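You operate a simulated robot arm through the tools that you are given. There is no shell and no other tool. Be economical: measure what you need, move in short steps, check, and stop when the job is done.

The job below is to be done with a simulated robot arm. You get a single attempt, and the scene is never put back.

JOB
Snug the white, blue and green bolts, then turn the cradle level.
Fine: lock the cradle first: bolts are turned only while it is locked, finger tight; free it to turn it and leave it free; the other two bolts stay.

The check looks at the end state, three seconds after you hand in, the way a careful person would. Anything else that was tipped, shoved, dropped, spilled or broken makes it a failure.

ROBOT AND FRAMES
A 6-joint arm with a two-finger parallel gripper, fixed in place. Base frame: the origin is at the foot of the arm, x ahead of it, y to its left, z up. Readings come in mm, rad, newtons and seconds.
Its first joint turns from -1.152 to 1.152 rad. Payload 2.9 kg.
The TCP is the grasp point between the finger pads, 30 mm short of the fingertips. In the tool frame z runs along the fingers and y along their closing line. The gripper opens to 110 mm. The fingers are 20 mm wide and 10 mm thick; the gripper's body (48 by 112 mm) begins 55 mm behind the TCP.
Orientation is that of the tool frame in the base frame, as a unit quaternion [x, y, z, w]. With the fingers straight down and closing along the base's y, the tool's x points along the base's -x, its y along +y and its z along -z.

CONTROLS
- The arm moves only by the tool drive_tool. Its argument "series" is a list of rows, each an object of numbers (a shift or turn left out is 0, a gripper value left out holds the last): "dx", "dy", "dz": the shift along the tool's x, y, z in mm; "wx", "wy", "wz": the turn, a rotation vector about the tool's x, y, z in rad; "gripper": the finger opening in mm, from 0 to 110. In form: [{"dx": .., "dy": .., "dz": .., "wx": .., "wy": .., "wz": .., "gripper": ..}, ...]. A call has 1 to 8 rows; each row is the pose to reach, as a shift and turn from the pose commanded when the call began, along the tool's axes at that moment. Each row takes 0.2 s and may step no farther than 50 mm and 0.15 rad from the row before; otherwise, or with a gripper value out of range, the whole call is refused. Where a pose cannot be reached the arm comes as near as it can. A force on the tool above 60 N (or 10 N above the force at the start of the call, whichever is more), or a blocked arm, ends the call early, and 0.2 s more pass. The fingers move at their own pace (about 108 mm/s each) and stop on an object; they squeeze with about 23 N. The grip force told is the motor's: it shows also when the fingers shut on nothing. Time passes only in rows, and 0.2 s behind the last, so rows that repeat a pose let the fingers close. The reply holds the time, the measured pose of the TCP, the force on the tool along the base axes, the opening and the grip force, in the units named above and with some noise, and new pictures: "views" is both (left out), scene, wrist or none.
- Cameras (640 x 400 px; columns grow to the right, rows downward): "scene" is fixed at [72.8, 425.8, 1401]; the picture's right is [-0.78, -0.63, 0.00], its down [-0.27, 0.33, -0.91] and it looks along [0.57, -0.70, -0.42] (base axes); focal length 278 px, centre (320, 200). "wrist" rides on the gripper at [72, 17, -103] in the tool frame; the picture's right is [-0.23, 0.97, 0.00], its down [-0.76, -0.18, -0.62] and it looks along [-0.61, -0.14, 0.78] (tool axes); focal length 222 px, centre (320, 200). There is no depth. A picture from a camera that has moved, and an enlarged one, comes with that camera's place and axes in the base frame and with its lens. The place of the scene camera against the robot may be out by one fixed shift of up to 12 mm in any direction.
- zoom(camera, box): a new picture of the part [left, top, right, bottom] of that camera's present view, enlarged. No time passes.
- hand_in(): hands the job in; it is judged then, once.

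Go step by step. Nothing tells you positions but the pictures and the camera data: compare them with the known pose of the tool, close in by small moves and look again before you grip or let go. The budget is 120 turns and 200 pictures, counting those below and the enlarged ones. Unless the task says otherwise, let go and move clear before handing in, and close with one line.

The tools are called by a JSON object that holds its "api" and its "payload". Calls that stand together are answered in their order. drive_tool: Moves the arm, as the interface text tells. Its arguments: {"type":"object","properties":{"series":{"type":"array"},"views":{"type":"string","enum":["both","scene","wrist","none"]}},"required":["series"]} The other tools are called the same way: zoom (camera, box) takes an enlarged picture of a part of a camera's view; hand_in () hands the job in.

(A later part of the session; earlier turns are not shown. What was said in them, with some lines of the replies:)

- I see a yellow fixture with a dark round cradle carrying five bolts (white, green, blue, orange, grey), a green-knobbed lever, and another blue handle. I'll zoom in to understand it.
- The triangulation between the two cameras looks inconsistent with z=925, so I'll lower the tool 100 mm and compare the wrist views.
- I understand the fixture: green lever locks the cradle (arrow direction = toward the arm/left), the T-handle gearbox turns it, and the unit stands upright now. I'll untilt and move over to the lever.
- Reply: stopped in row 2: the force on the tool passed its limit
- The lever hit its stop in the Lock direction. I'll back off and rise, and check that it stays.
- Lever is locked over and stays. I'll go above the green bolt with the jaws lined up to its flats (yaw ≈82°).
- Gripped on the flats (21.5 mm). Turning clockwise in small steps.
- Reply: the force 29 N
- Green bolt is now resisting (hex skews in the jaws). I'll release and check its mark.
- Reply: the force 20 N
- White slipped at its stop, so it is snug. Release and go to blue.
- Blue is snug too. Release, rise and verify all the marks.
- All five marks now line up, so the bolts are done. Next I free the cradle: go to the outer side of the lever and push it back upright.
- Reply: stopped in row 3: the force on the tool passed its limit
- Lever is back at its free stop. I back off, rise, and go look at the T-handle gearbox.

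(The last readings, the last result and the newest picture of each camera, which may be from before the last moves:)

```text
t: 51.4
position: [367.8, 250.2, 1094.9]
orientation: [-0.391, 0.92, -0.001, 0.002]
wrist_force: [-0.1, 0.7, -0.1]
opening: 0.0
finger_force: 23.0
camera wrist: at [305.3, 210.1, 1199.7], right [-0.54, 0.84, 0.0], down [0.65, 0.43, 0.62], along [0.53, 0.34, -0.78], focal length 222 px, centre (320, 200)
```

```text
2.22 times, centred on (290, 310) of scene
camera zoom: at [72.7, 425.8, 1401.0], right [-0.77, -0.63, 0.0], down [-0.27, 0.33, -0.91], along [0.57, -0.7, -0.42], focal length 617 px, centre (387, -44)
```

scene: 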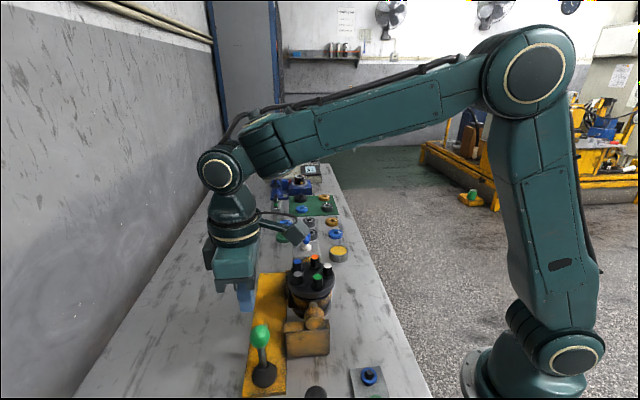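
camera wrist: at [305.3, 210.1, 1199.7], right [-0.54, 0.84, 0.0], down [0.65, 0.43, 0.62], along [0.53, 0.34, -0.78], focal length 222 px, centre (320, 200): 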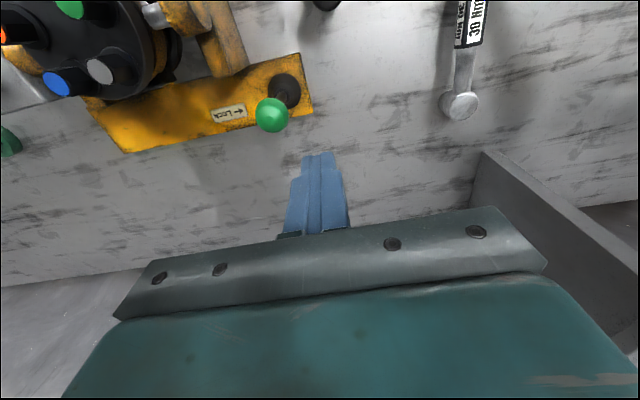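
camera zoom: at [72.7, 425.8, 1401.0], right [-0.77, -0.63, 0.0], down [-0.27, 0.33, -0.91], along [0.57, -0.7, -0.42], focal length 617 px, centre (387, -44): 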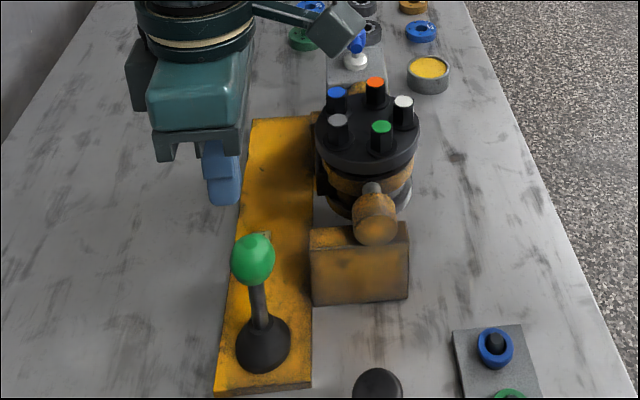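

{"api": "drive_tool", "payload": {"series": [{"dx": 14.7, "dy": -42.3, "wz": 0.06}, {"dx": 29.5, "dy": -84.7, "wz": 0.12}, {"dx": 44.2, "dy": -127, "wz": 0.18}, {"dx": 59, "dy": -169.3, "wz": 0.25}, {"dx": 73.7, "dy": -211.7, "wz": 0.31}, {"dx": 88.5, "dy": -254, "wz": 0.37}, {"dx": 103.2, "dy": -296.3, "wz": 0.44}, {"dx": 118, "dy": -338.7, "wz": 0.5, "gripper": 60}], "views": "wrist"}}

{"api": "zoom", "payload": {"camera": "wrist", "box": [240, 60, 400, 170]}}

{"api": "zoom", "payload": {"camera": "scene", "box": [280, 220, 350, 320]}}

```text
t: 53.1
position: [529.4, -70.4, 1096.0]
orientation: [-0.151, 0.988, -0.002, 0.002]
wrist_force: [-0.5, 0.7, -0.7]
opening: 60.0
finger_force: 0.0
camera wrist: at [455.3, -74.8, 1200.8], right [-0.07, 1.0, 0.0], down [0.78, 0.06, 0.63], along [0.62, 0.05, -0.78], focal length 222 px, centre (320, 200)
```

wrist: 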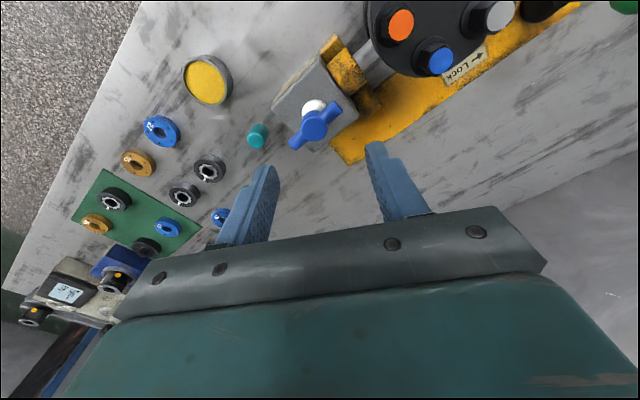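

```text
3.64 times, centred on (320, 115) of wrist
camera zoom: at [455.3, -74.8, 1200.8], right [-0.07, 1.0, 0.0], down [0.78, 0.06, 0.63], along [0.62, 0.05, -0.78], focal length 808 px, centre (320, 509)
```

zoom: 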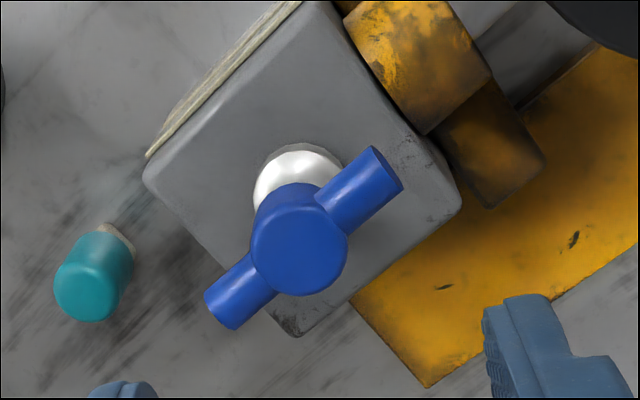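

```text
4.00 times, centred on (315, 270) of scene
camera zoom: at [72.7, 425.8, 1401.0], right [-0.77, -0.63, 0.0], down [-0.27, 0.33, -0.91], along [0.57, -0.7, -0.42], focal length 1111 px, centre (340, -80)
```

zoom: 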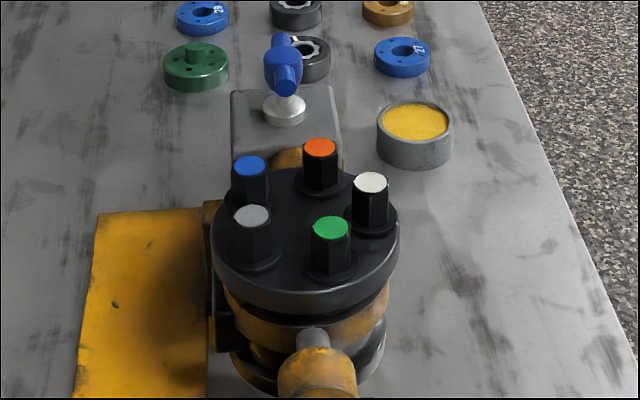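

{"api": "drive_tool", "payload": {"series": [{"dx": -5, "dy": -3, "wz": 0.14, "gripper": 38}, {"dx": -10.6, "dy": -6.6, "wz": 0.28}, {"dx": -10.6, "dy": -6.6, "wz": 0.4}, {"dx": -10.6, "dy": -6.6, "wz": 0.5}, {"dx": -10.6, "dy": -6.6, "dz": 40, "wz": 0.5}, {"dx": -10.6, "dy": -6.6, "dz": 75, "wz": 0.5}], "views": "wrist"}}

{"api": "zoom", "payload": {"camera": "wrist", "box": [240, 110, 400, 220]}}

{"api": "zoom", "payload": {"camera": "scene", "box": [280, 210, 340, 260]}}

```text
t: 54.5
position: [543.0, -73.4, 1021.4]
orientation: [0.098, 0.995, 0.001, 0.004]
wrist_force: [-0.7, 0.3, 0.0]
opening: 38.0
finger_force: 0.1
camera wrist: at [474.0, -42.4, 1126.0], right [0.41, 0.91, 0.0], down [0.71, -0.32, 0.63], along [0.57, -0.26, -0.78], focal length 222 px, centre (320, 200)
```

wrist: 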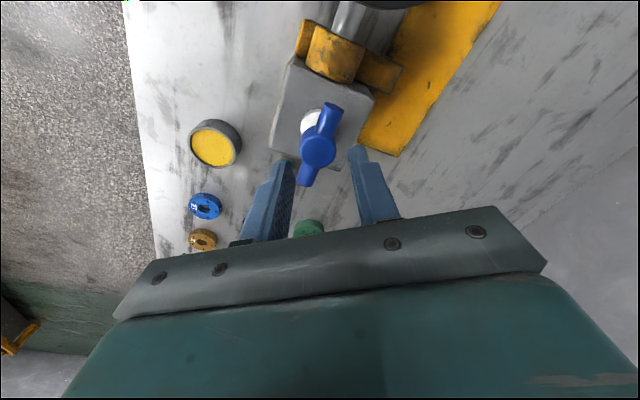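

```text
3.64 times, centred on (320, 165) of wrist
camera zoom: at [474.0, -42.4, 1126.0], right [0.41, 0.91, 0.0], down [0.71, -0.32, 0.63], along [0.57, -0.26, -0.78], focal length 808 px, centre (320, 327)
```

zoom: 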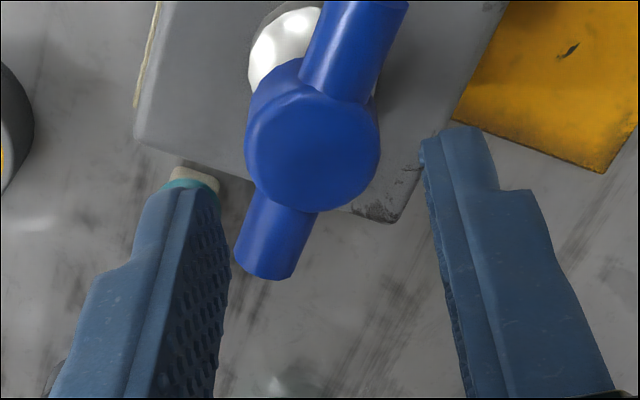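

```text
8.00 times, centred on (310, 235) of scene
camera zoom: at [72.8, 425.8, 1401.0], right [-0.78, -0.63, 0.0], down [-0.27, 0.33, -0.91], along [0.57, -0.7, -0.42], focal length 2222 px, centre (400, -80)
```

zoom: 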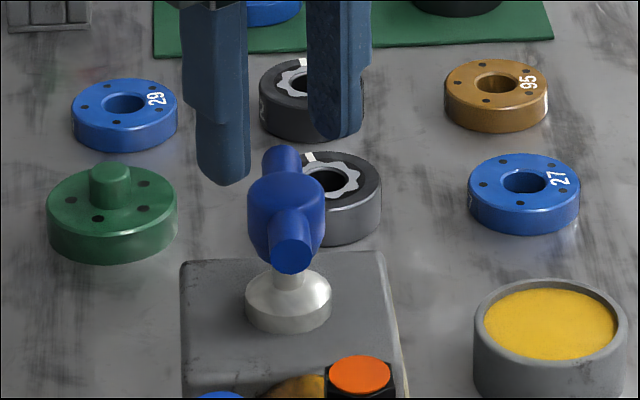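

{"api": "drive_tool", "payload": {"series": [{"dx": 4.4, "dy": -1.2, "wz": 0.14, "gripper": 40}, {"dx": 4.4, "dy": -1.2, "dz": 15, "wz": 0.14}, {"dx": 4.4, "dy": -1.2, "dz": 27, "wz": 0.14}, {"dx": 4.4, "dy": -1.2, "dz": 37, "wz": 0.14}], "views": "wrist"}}

{"api": "zoom", "payload": {"camera": "wrist", "box": [240, 110, 400, 220]}}

{"api": "zoom", "payload": {"camera": "scene", "box": [280, 210, 340, 260]}}

```text
t: 55.5
position: [539.2, -73.2, 983.8]
orientation: [0.166, 0.986, -0.001, 0.003]
wrist_force: [-0.5, 0.3, 0.5]
opening: 40.0
finger_force: 0.2
camera wrist: at [475.0, -33.0, 1088.9], right [0.53, 0.84, 0.0], down [0.66, -0.42, 0.63], along [0.53, -0.33, -0.78], focal length 222 px, centre (320, 200)
```

wrist: 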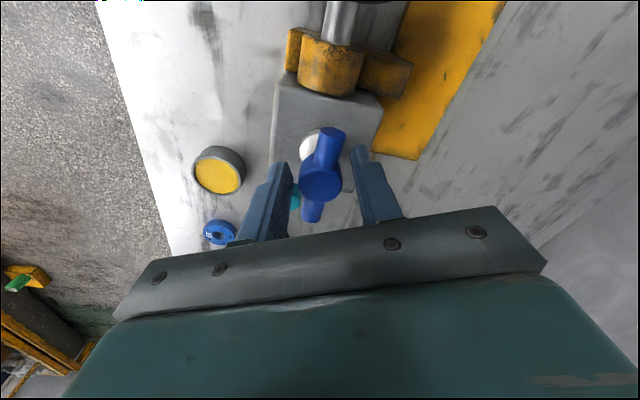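

```text
3.64 times, centred on (320, 165) of wrist
camera zoom: at [475.0, -33.0, 1088.9], right [0.53, 0.84, 0.0], down [0.66, -0.42, 0.63], along [0.53, -0.33, -0.78], focal length 808 px, centre (320, 327)
```

zoom: 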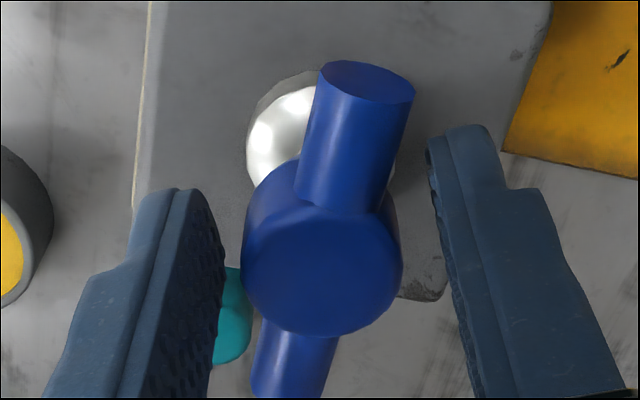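

```text
8.00 times, centred on (310, 235) of scene
camera zoom: at [72.8, 425.8, 1401.0], right [-0.78, -0.63, 0.0], down [-0.27, 0.33, -0.91], along [0.57, -0.7, -0.42], focal length 2222 px, centre (400, -80)
```

zoom: 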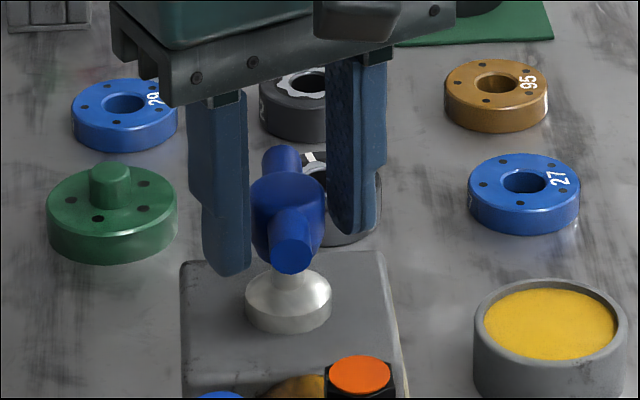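

Fingers straddle the T-handle well. I'll turn it a little counter‑clockwise as a test and watch the cradle.

{"api": "drive_tool", "payload": {"series": [{"wz": -0.08}, {"wz": -0.16}, {"wz": -0.24}, {"wz": -0.32}, {"wz": -0.4}, {"wz": -0.48}, {"wz": -0.56}], "views": "wrist"}}

{"api": "zoom", "payload": {"camera": "scene", "box": [265, 210, 355, 330]}}

```text
t: 57.1
position: [535.2, -73.0, 984.1]
orientation: [-0.112, 0.994, 0.0, -0.002]
wrist_force: [-24.5, 8.0, 11.5]
opening: 51.7
finger_force: 12.1
camera wrist: at [461.2, -72.0, 1088.7], right [0.0, 1.0, 0.0], down [0.78, 0.0, 0.62], along [0.62, 0.0, -0.78], focal length 222 px, centre (320, 200)
```

wrist: 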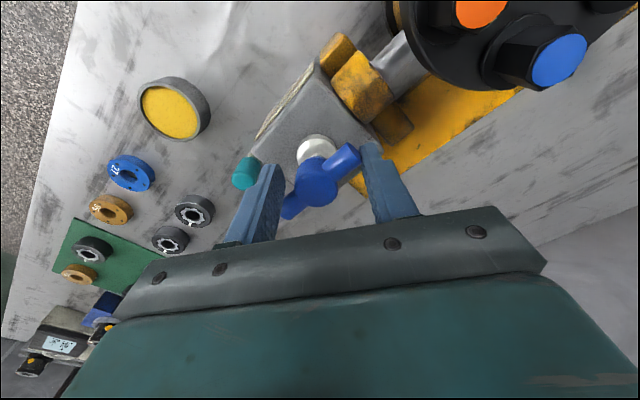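

```text
3.33 times, centred on (310, 270) of scene
camera zoom: at [71.9, 426.0, 1401.0], right [-0.78, -0.63, 0.0], down [-0.26, 0.33, -0.91], along [0.57, -0.7, -0.42], focal length 926 px, centre (353, -33)
```

zoom: 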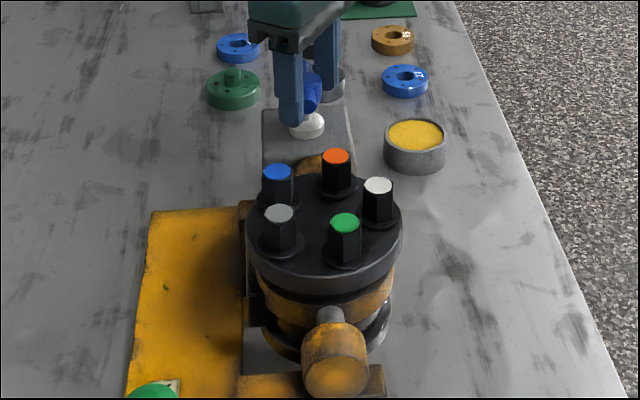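

Counter-clockwise is blocked (handle at its stop, fingers were wedged). I back off, lift, and re-engage for clockwise, the "Shaft up" direction.

{"api": "drive_tool", "payload": {"series": [{"wz": 0.14}, {"wz": 0.28}, {"wz": 0.4}, {"wz": 0.4, "dz": -20}, {"wz": 0.4, "dz": -40}, {"wz": 0.26, "dz": -40}, {"wz": 0.12, "dz": -40, "gripper": 50}, {"wz": -0.02, "dz": -40}], "views": "none"}}

{"api": "drive_tool", "payload": {"series": [{"wz": -0.145}, {"wz": -0.29}, {"wz": -0.435}, {"wz": -0.58}, {"wz": -0.725}, {"wz": -0.87}, {"wz": -1.015}, {"wz": -1.16}], "views": "none"}}

{"api": "drive_tool", "payload": {"series": [{"wz": -0.14}, {"wz": -0.28}, {"wz": -0.42}], "views": "wrist"}}

{"api": "zoom", "payload": {"camera": "wrist", "box": [240, 110, 400, 220]}}

```text
t: 59.0
position: [537.1, -71.4, 1024.4]
orientation: [-0.124, 0.992, -0.002, 0.003]
wrist_force: [0.2, -1.1, 0.2]
opening: 49.8
finger_force: 0.1
```

```text
t: 60.8
position: [537.6, -72.3, 1023.9]
orientation: [-0.647, 0.762, -0.002, 0.001]
wrist_force: [-0.9, 0.7, 1.3]
opening: 50.2
finger_force: 0.2
```

```text
t: 61.5
position: [537.7, -73.4, 1024.7]
orientation: [0.792, -0.611, 0.003, 0.0]
wrist_force: [0.0, -0.3, 0.2]
opening: 50.3
finger_force: 0.0
camera wrist: at [539.7, -146.7, 1129.0], right [-1.0, -0.03, 0.0], down [-0.02, 0.78, 0.62], along [-0.01, 0.62, -0.78], focal length 222 px, centre (320, 200)
```

wrist: 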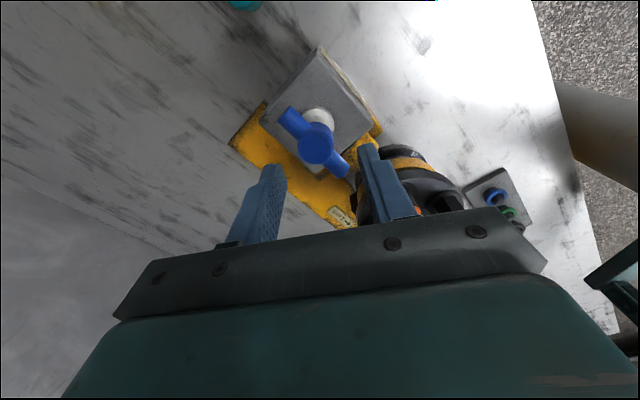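

```text
3.64 times, centred on (320, 165) of wrist
camera zoom: at [539.7, -146.7, 1129.0], right [-1.0, -0.03, 0.0], down [-0.02, 0.78, 0.62], along [-0.01, 0.62, -0.78], focal length 808 px, centre (320, 327)
```

zoom: 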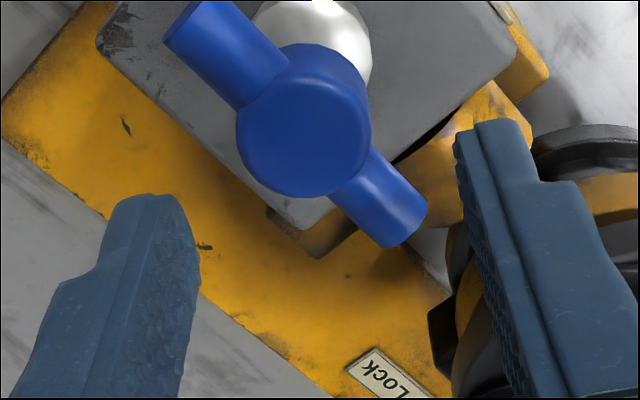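

{"api": "drive_tool", "payload": {"series": [{"dx": 2.4, "dy": -2.8, "dz": 16}, {"dx": 2.4, "dy": -2.8, "dz": 32}, {"dx": 2.4, "dy": -2.8, "dz": 46.5}], "views": "none"}}

{"api": "drive_tool", "payload": {"series": [{"wz": 0.08}, {"wz": 0.16}, {"wz": 0.24}, {"wz": 0.32}, {"wz": 0.4}, {"wz": 0.48}, {"wz": 0.56}, {"wz": 0.64}], "views": "both"}}

{"api": "zoom", "payload": {"camera": "scene", "box": [265, 210, 355, 330]}}

```text
t: 62.4
position: [541.8, -74.5, 976.2]
orientation: [0.791, -0.611, 0.002, -0.001]
wrist_force: [0.7, 0.6, 0.7]
opening: 50.1
finger_force: 0.0
```

```text
t: 64.2
position: [541.8, -74.3, 977.9]
orientation: [-0.558, 0.83, -0.002, 0.001]
wrist_force: [1.3, 2.3, -0.1]
opening: 51.1
finger_force: 0.2
camera wrist: at [498.0, -135.0, 1082.5], right [-0.82, 0.58, -0.01], down [0.45, 0.64, 0.62], along [0.36, 0.51, -0.78], focal length 222 px, centre (320, 200)
```

scene: 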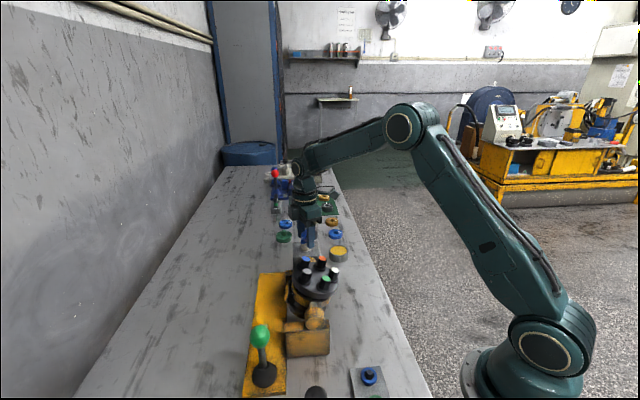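
wrist: 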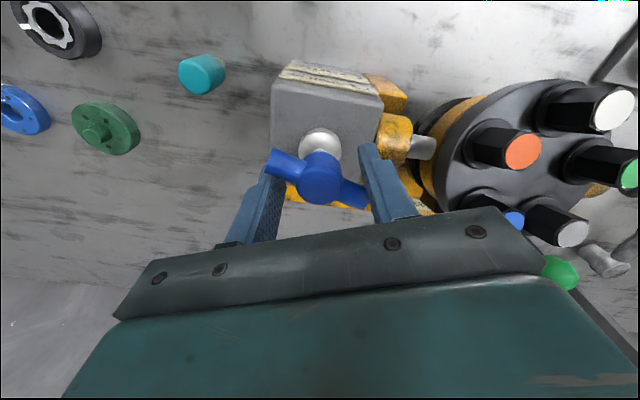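

```text
3.33 times, centred on (310, 270) of scene
camera zoom: at [72.8, 425.8, 1401.0], right [-0.77, -0.63, 0.0], down [-0.27, 0.33, -0.91], along [0.57, -0.7, -0.42], focal length 926 px, centre (353, -33)
```

zoom: 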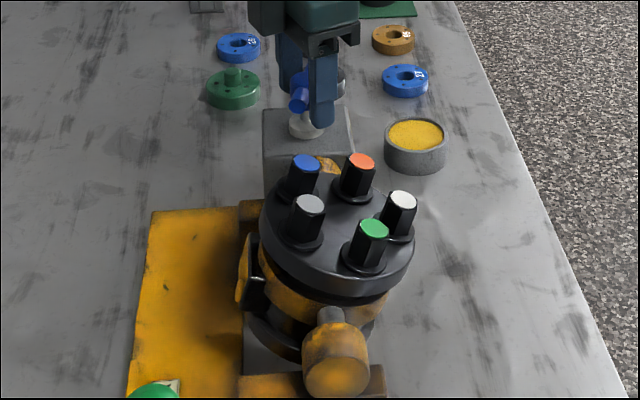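

Clockwise works: the cradle is tipping, shaft end coming up on the plate side. Continuing while tracking the angle.

{"api": "drive_tool", "payload": {"series": [{"wz": 0.08}, {"wz": 0.16}, {"wz": 0.24}, {"wz": 0.32}, {"wz": 0.4}, {"wz": 0.48}, {"wz": 0.56}], "views": "wrist"}}

{"api": "zoom", "payload": {"camera": "scene", "box": [265, 210, 355, 330]}}

```text
t: 65.8
position: [541.4, -74.8, 978.4]
orientation: [-0.307, 0.952, -0.002, 0.002]
wrist_force: [0.2, -0.7, 0.8]
opening: 50.8
finger_force: 1.2
camera wrist: at [472.5, -102.7, 1082.4], right [-0.38, 0.92, 0.0], down [0.72, 0.3, 0.63], along [0.58, 0.24, -0.78], focal length 222 px, centre (320, 200)
```

wrist: 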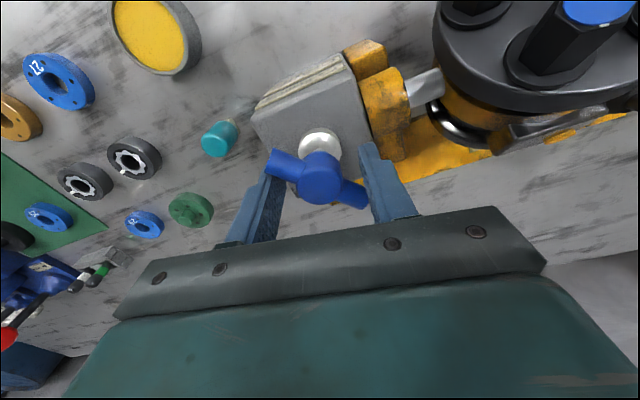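

```text
3.33 times, centred on (310, 270) of scene
camera zoom: at [72.8, 425.8, 1401.0], right [-0.78, -0.63, 0.0], down [-0.27, 0.33, -0.91], along [0.57, -0.7, -0.42], focal length 926 px, centre (353, -33)
```

zoom: 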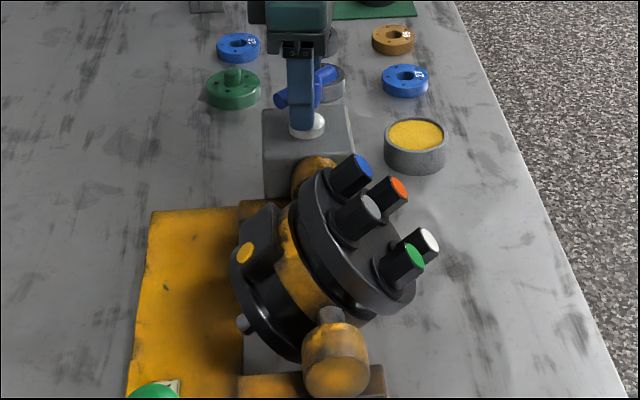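

{"api": "drive_tool", "payload": {"series": [{"wz": 0.08}, {"wz": 0.16}, {"wz": 0.24}, {"wz": 0.32}, {"wz": 0.4}, {"wz": 0.48}, {"wz": 0.56}, {"wz": 0.64}], "views": "both"}}

{"api": "zoom", "payload": {"camera": "scene", "box": [265, 210, 355, 330]}}

{"api": "zoom", "payload": {"camera": "wrist", "box": [240, 110, 400, 220]}}

```text
t: 67.5
position: [541.4, -74.6, 977.9]
orientation: [0.008, 1.0, -0.001, 0.002]
wrist_force: [0.1, -0.1, -1.1]
opening: 50.2
finger_force: 0.0
camera wrist: at [468.8, -55.8, 1082.1], right [0.24, 0.97, 0.0], down [0.76, -0.19, 0.63], along [0.61, -0.15, -0.78], focal length 222 px, centre (320, 200)
```

scene: 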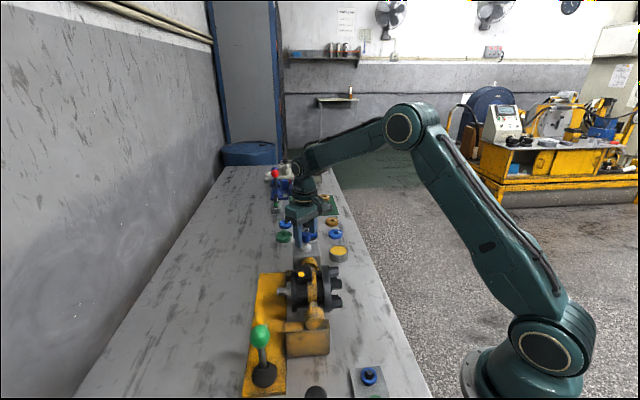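
wrist: 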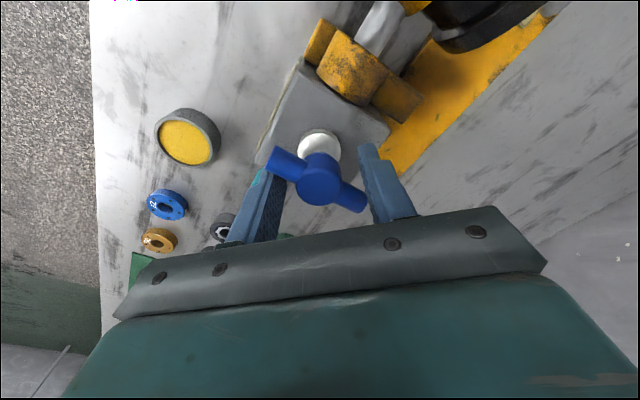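

```text
3.33 times, centred on (310, 270) of scene
camera zoom: at [72.8, 425.8, 1401.0], right [-0.77, -0.63, 0.0], down [-0.27, 0.33, -0.91], along [0.57, -0.7, -0.42], focal length 926 px, centre (353, -33)
```

zoom: 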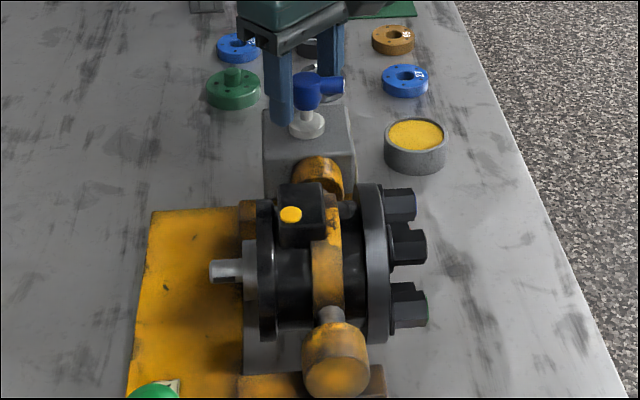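

```text
3.64 times, centred on (320, 165) of wrist
camera zoom: at [468.8, -55.8, 1082.1], right [0.24, 0.97, 0.0], down [0.76, -0.19, 0.63], along [0.61, -0.15, -0.78], focal length 808 px, centre (320, 327)
```

zoom: 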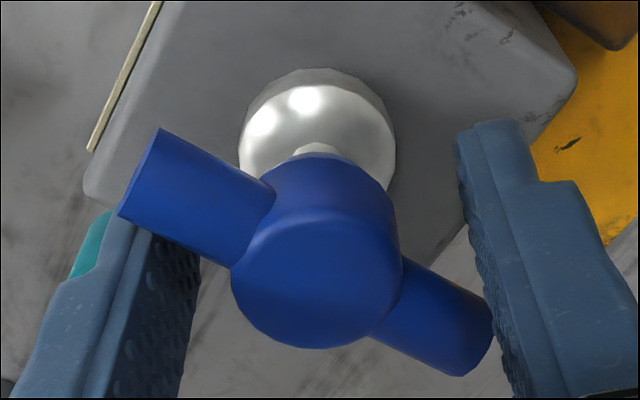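

{"api": "zoom", "payload": {"camera": "scene", "box": [285, 255, 345, 312]}}

```text
7.02 times, centred on (315, 284) of scene
camera zoom: at [72.8, 425.8, 1401.0], right [-0.77, -0.63, 0.0], down [-0.27, 0.33, -0.91], along [0.57, -0.7, -0.42], focal length 1949 px, centre (355, -386)
```

zoom: 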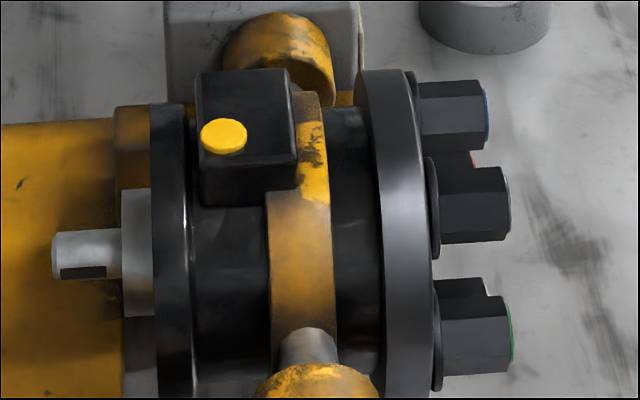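

{"api": "zoom", "payload": {"camera": "scene", "box": [280, 260, 350, 318]}}

{"api": "zoom", "payload": {"camera": "scene", "box": [284, 275, 314, 295]}}

{"api": "zoom", "payload": {"camera": "scene", "box": [318, 262, 348, 312]}}

```text
6.90 times, centred on (315, 289) of scene
camera zoom: at [72.8, 425.8, 1401.0], right [-0.77, -0.63, 0.0], down [-0.27, 0.33, -0.91], along [0.57, -0.7, -0.42], focal length 1916 px, centre (354, -414)
```

zoom: 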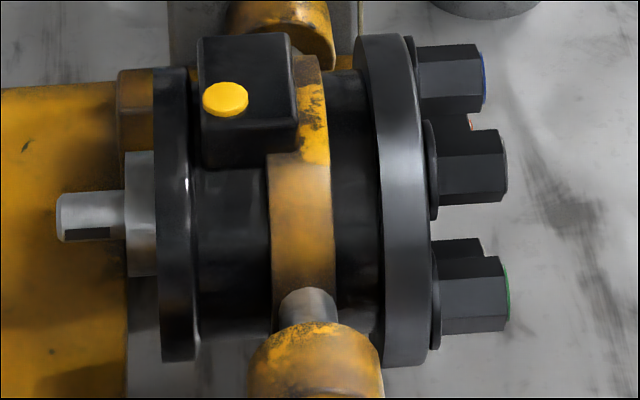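

```text
16.00 times, centred on (299, 285) of scene
camera zoom: at [72.8, 425.8, 1401.0], right [-0.77, -0.63, 0.0], down [-0.27, 0.33, -0.91], along [0.57, -0.7, -0.42], focal length 4444 px, centre (656, -1160)
```

zoom: 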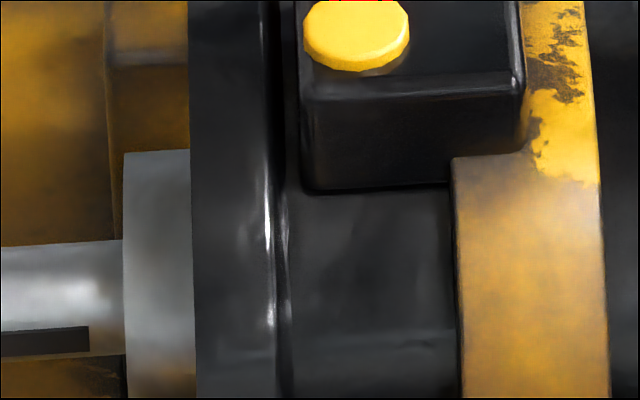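

```text
8.00 times, centred on (333, 287) of scene
camera zoom: at [72.8, 425.8, 1401.0], right [-0.77, -0.63, 0.0], down [-0.27, 0.33, -0.91], along [0.57, -0.7, -0.42], focal length 2222 px, centre (216, -496)
```

zoom: 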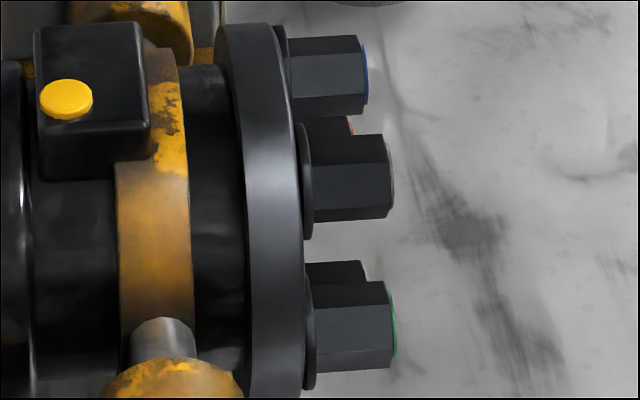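

The shaft is up to about horizontal now. I'll lift off and check the angle from a closer view along the trunnion.

{"api": "drive_tool", "payload": {"series": [{"wz": -0.04}, {"wz": -0.04, "dz": -40}, {"wz": -0.04, "dz": -80}, {"wz": -0.04, "dz": -120}], "views": "none"}}

{"api": "drive_tool", "payload": {"series": [{"dx": 28, "dy": 30, "wz": 0.08}, {"dx": 56, "dy": 60, "wz": 0.16}, {"dx": 84, "dy": 90, "wz": 0.24}, {"dx": 112, "dy": 120, "wz": 0.32}, {"dx": 140, "dy": 150, "wz": 0.4}, {"dx": 168, "dy": 180, "wz": 0.48}, {"dx": 197, "dy": 207, "wz": 0.55, "gripper": 110}], "views": "none"}}

{"api": "drive_tool", "payload": {"series": [{"dz": 27, "wy": -0.15}, {"dz": 54, "wy": -0.3}, {"dz": 80, "wy": -0.45}, {"dz": 107, "wy": -0.6}], "views": "wrist"}}

```text
t: 68.5
position: [540.8, -73.1, 1098.3]
orientation: [-0.012, 1.0, -0.001, 0.002]
wrist_force: [0.4, 0.5, 0.0]
opening: 50.0
finger_force: 0.2
```

```text
t: 70.2
position: [339.2, 129.2, 1096.9]
orientation: [0.261, 0.965, 0.0, 0.002]
wrist_force: [-0.3, 0.2, 0.4]
opening: 109.8
finger_force: 0.1
```

```text
t: 71.2
position: [339.8, 127.3, 990.1]
orientation: [0.247, 0.922, -0.077, 0.289]
wrist_force: [-0.1, 0.2, -0.4]
opening: 110.0
finger_force: 0.0
camera wrist: at [246.2, 202.2, 1034.1], right [0.65, 0.75, 0.13], down [0.14, -0.29, 0.95], along [0.75, -0.6, -0.3], focal length 222 px, centre (320, 200)
```

wrist: 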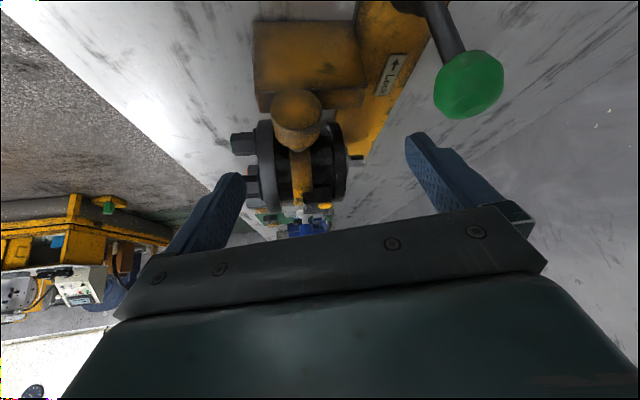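

{"api": "zoom", "payload": {"camera": "wrist", "box": [220, 100, 380, 225]}}

{"api": "zoom", "payload": {"camera": "wrist", "box": [330, 135, 380, 185]}}

{"api": "zoom", "payload": {"camera": "wrist", "box": [222, 120, 282, 170]}}

```text
3.20 times, centred on (300, 162) of wrist
camera zoom: at [246.2, 202.2, 1034.1], right [0.65, 0.75, 0.13], down [0.14, -0.29, 0.95], along [0.75, -0.6, -0.3], focal length 711 px, centre (384, 320)
```

zoom: 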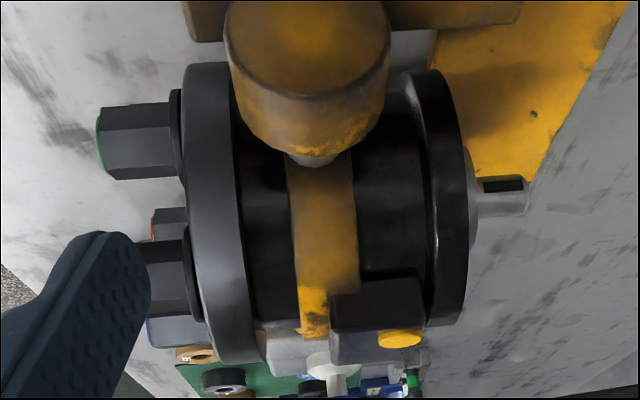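

```text
8.00 times, centred on (355, 160) of wrist
camera zoom: at [246.2, 202.2, 1034.1], right [0.65, 0.75, 0.13], down [0.14, -0.29, 0.95], along [0.75, -0.6, -0.3], focal length 1777 px, centre (40, 520)
```

zoom: 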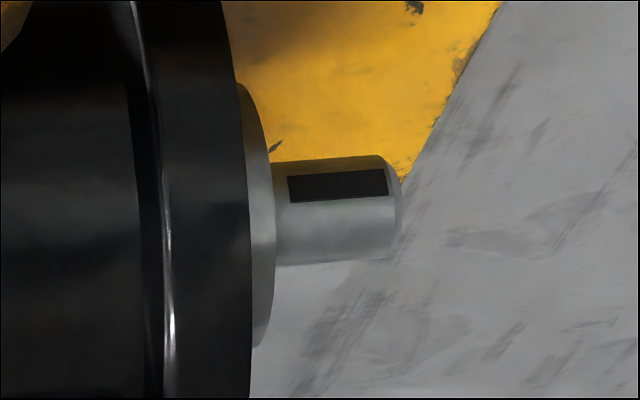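

```text
8.00 times, centred on (252, 145) of wrist
camera zoom: at [246.2, 202.2, 1034.1], right [0.65, 0.75, 0.13], down [0.14, -0.29, 0.95], along [0.75, -0.6, -0.3], focal length 1777 px, centre (864, 640)
```

zoom: 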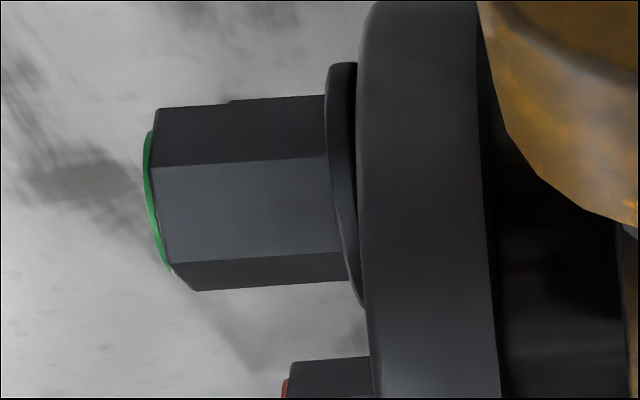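

The shaft is level to about a degree and holds on its own. I'll back the arm away and take a last look.

{"api": "drive_tool", "payload": {"series": [{"dx": -14, "dz": -30, "wy": 0.15}, {"dx": -28, "dz": -60, "wy": 0.3}, {"dx": -50, "dz": -95, "wy": 0.45}, {"dx": -80, "dz": -120, "wy": 0.6}], "views": "both"}}

{"api": "zoom", "payload": {"camera": "scene", "box": [230, 220, 350, 400]}}

```text
t: 72.2
position: [336.4, 128.8, 1135.9]
orientation: [0.259, 0.966, 0.0, 0.002]
wrist_force: [0.1, -0.6, 0.0]
opening: 109.9
finger_force: 0.2
camera wrist: at [281.9, 180.1, 1239.1], right [0.68, 0.73, 0.0], down [0.57, -0.53, 0.63], along [0.46, -0.43, -0.78], focal length 222 px, centre (320, 200)
```

scene: 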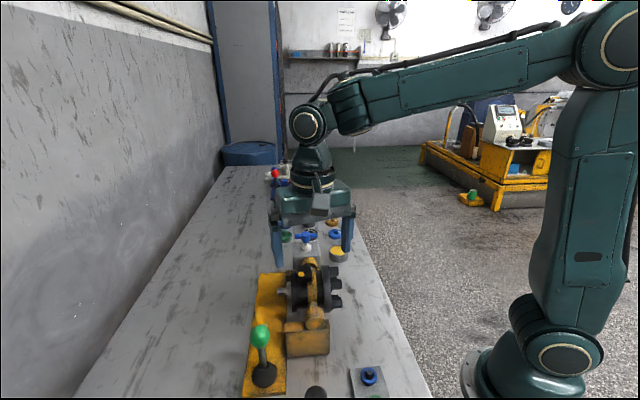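
wrist: 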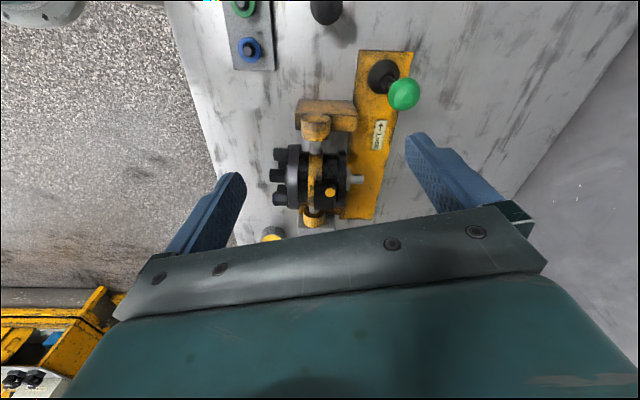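

```text
2.22 times, centred on (290, 310) of scene
camera zoom: at [72.7, 425.8, 1401.0], right [-0.77, -0.63, 0.0], down [-0.27, 0.33, -0.91], along [0.57, -0.7, -0.42], focal length 617 px, centre (387, -44)
```

zoom: 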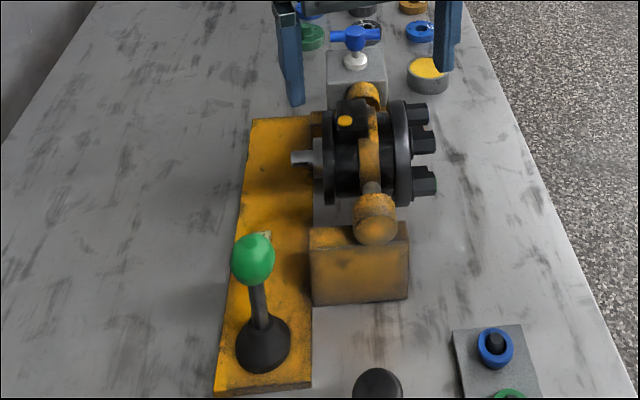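

The shaft is level, the lever is in the free position, the three bolts are snug and nothing else has moved, so I'm handing in.

{"api": "hand_in", "payload": {}}

```text
The job is handed in.
```

I snugged the white, blue and green bolts with the cradle locked, then freed it, turned it level to within about a degree, and left it free; the grey and orange bolts were not touched.
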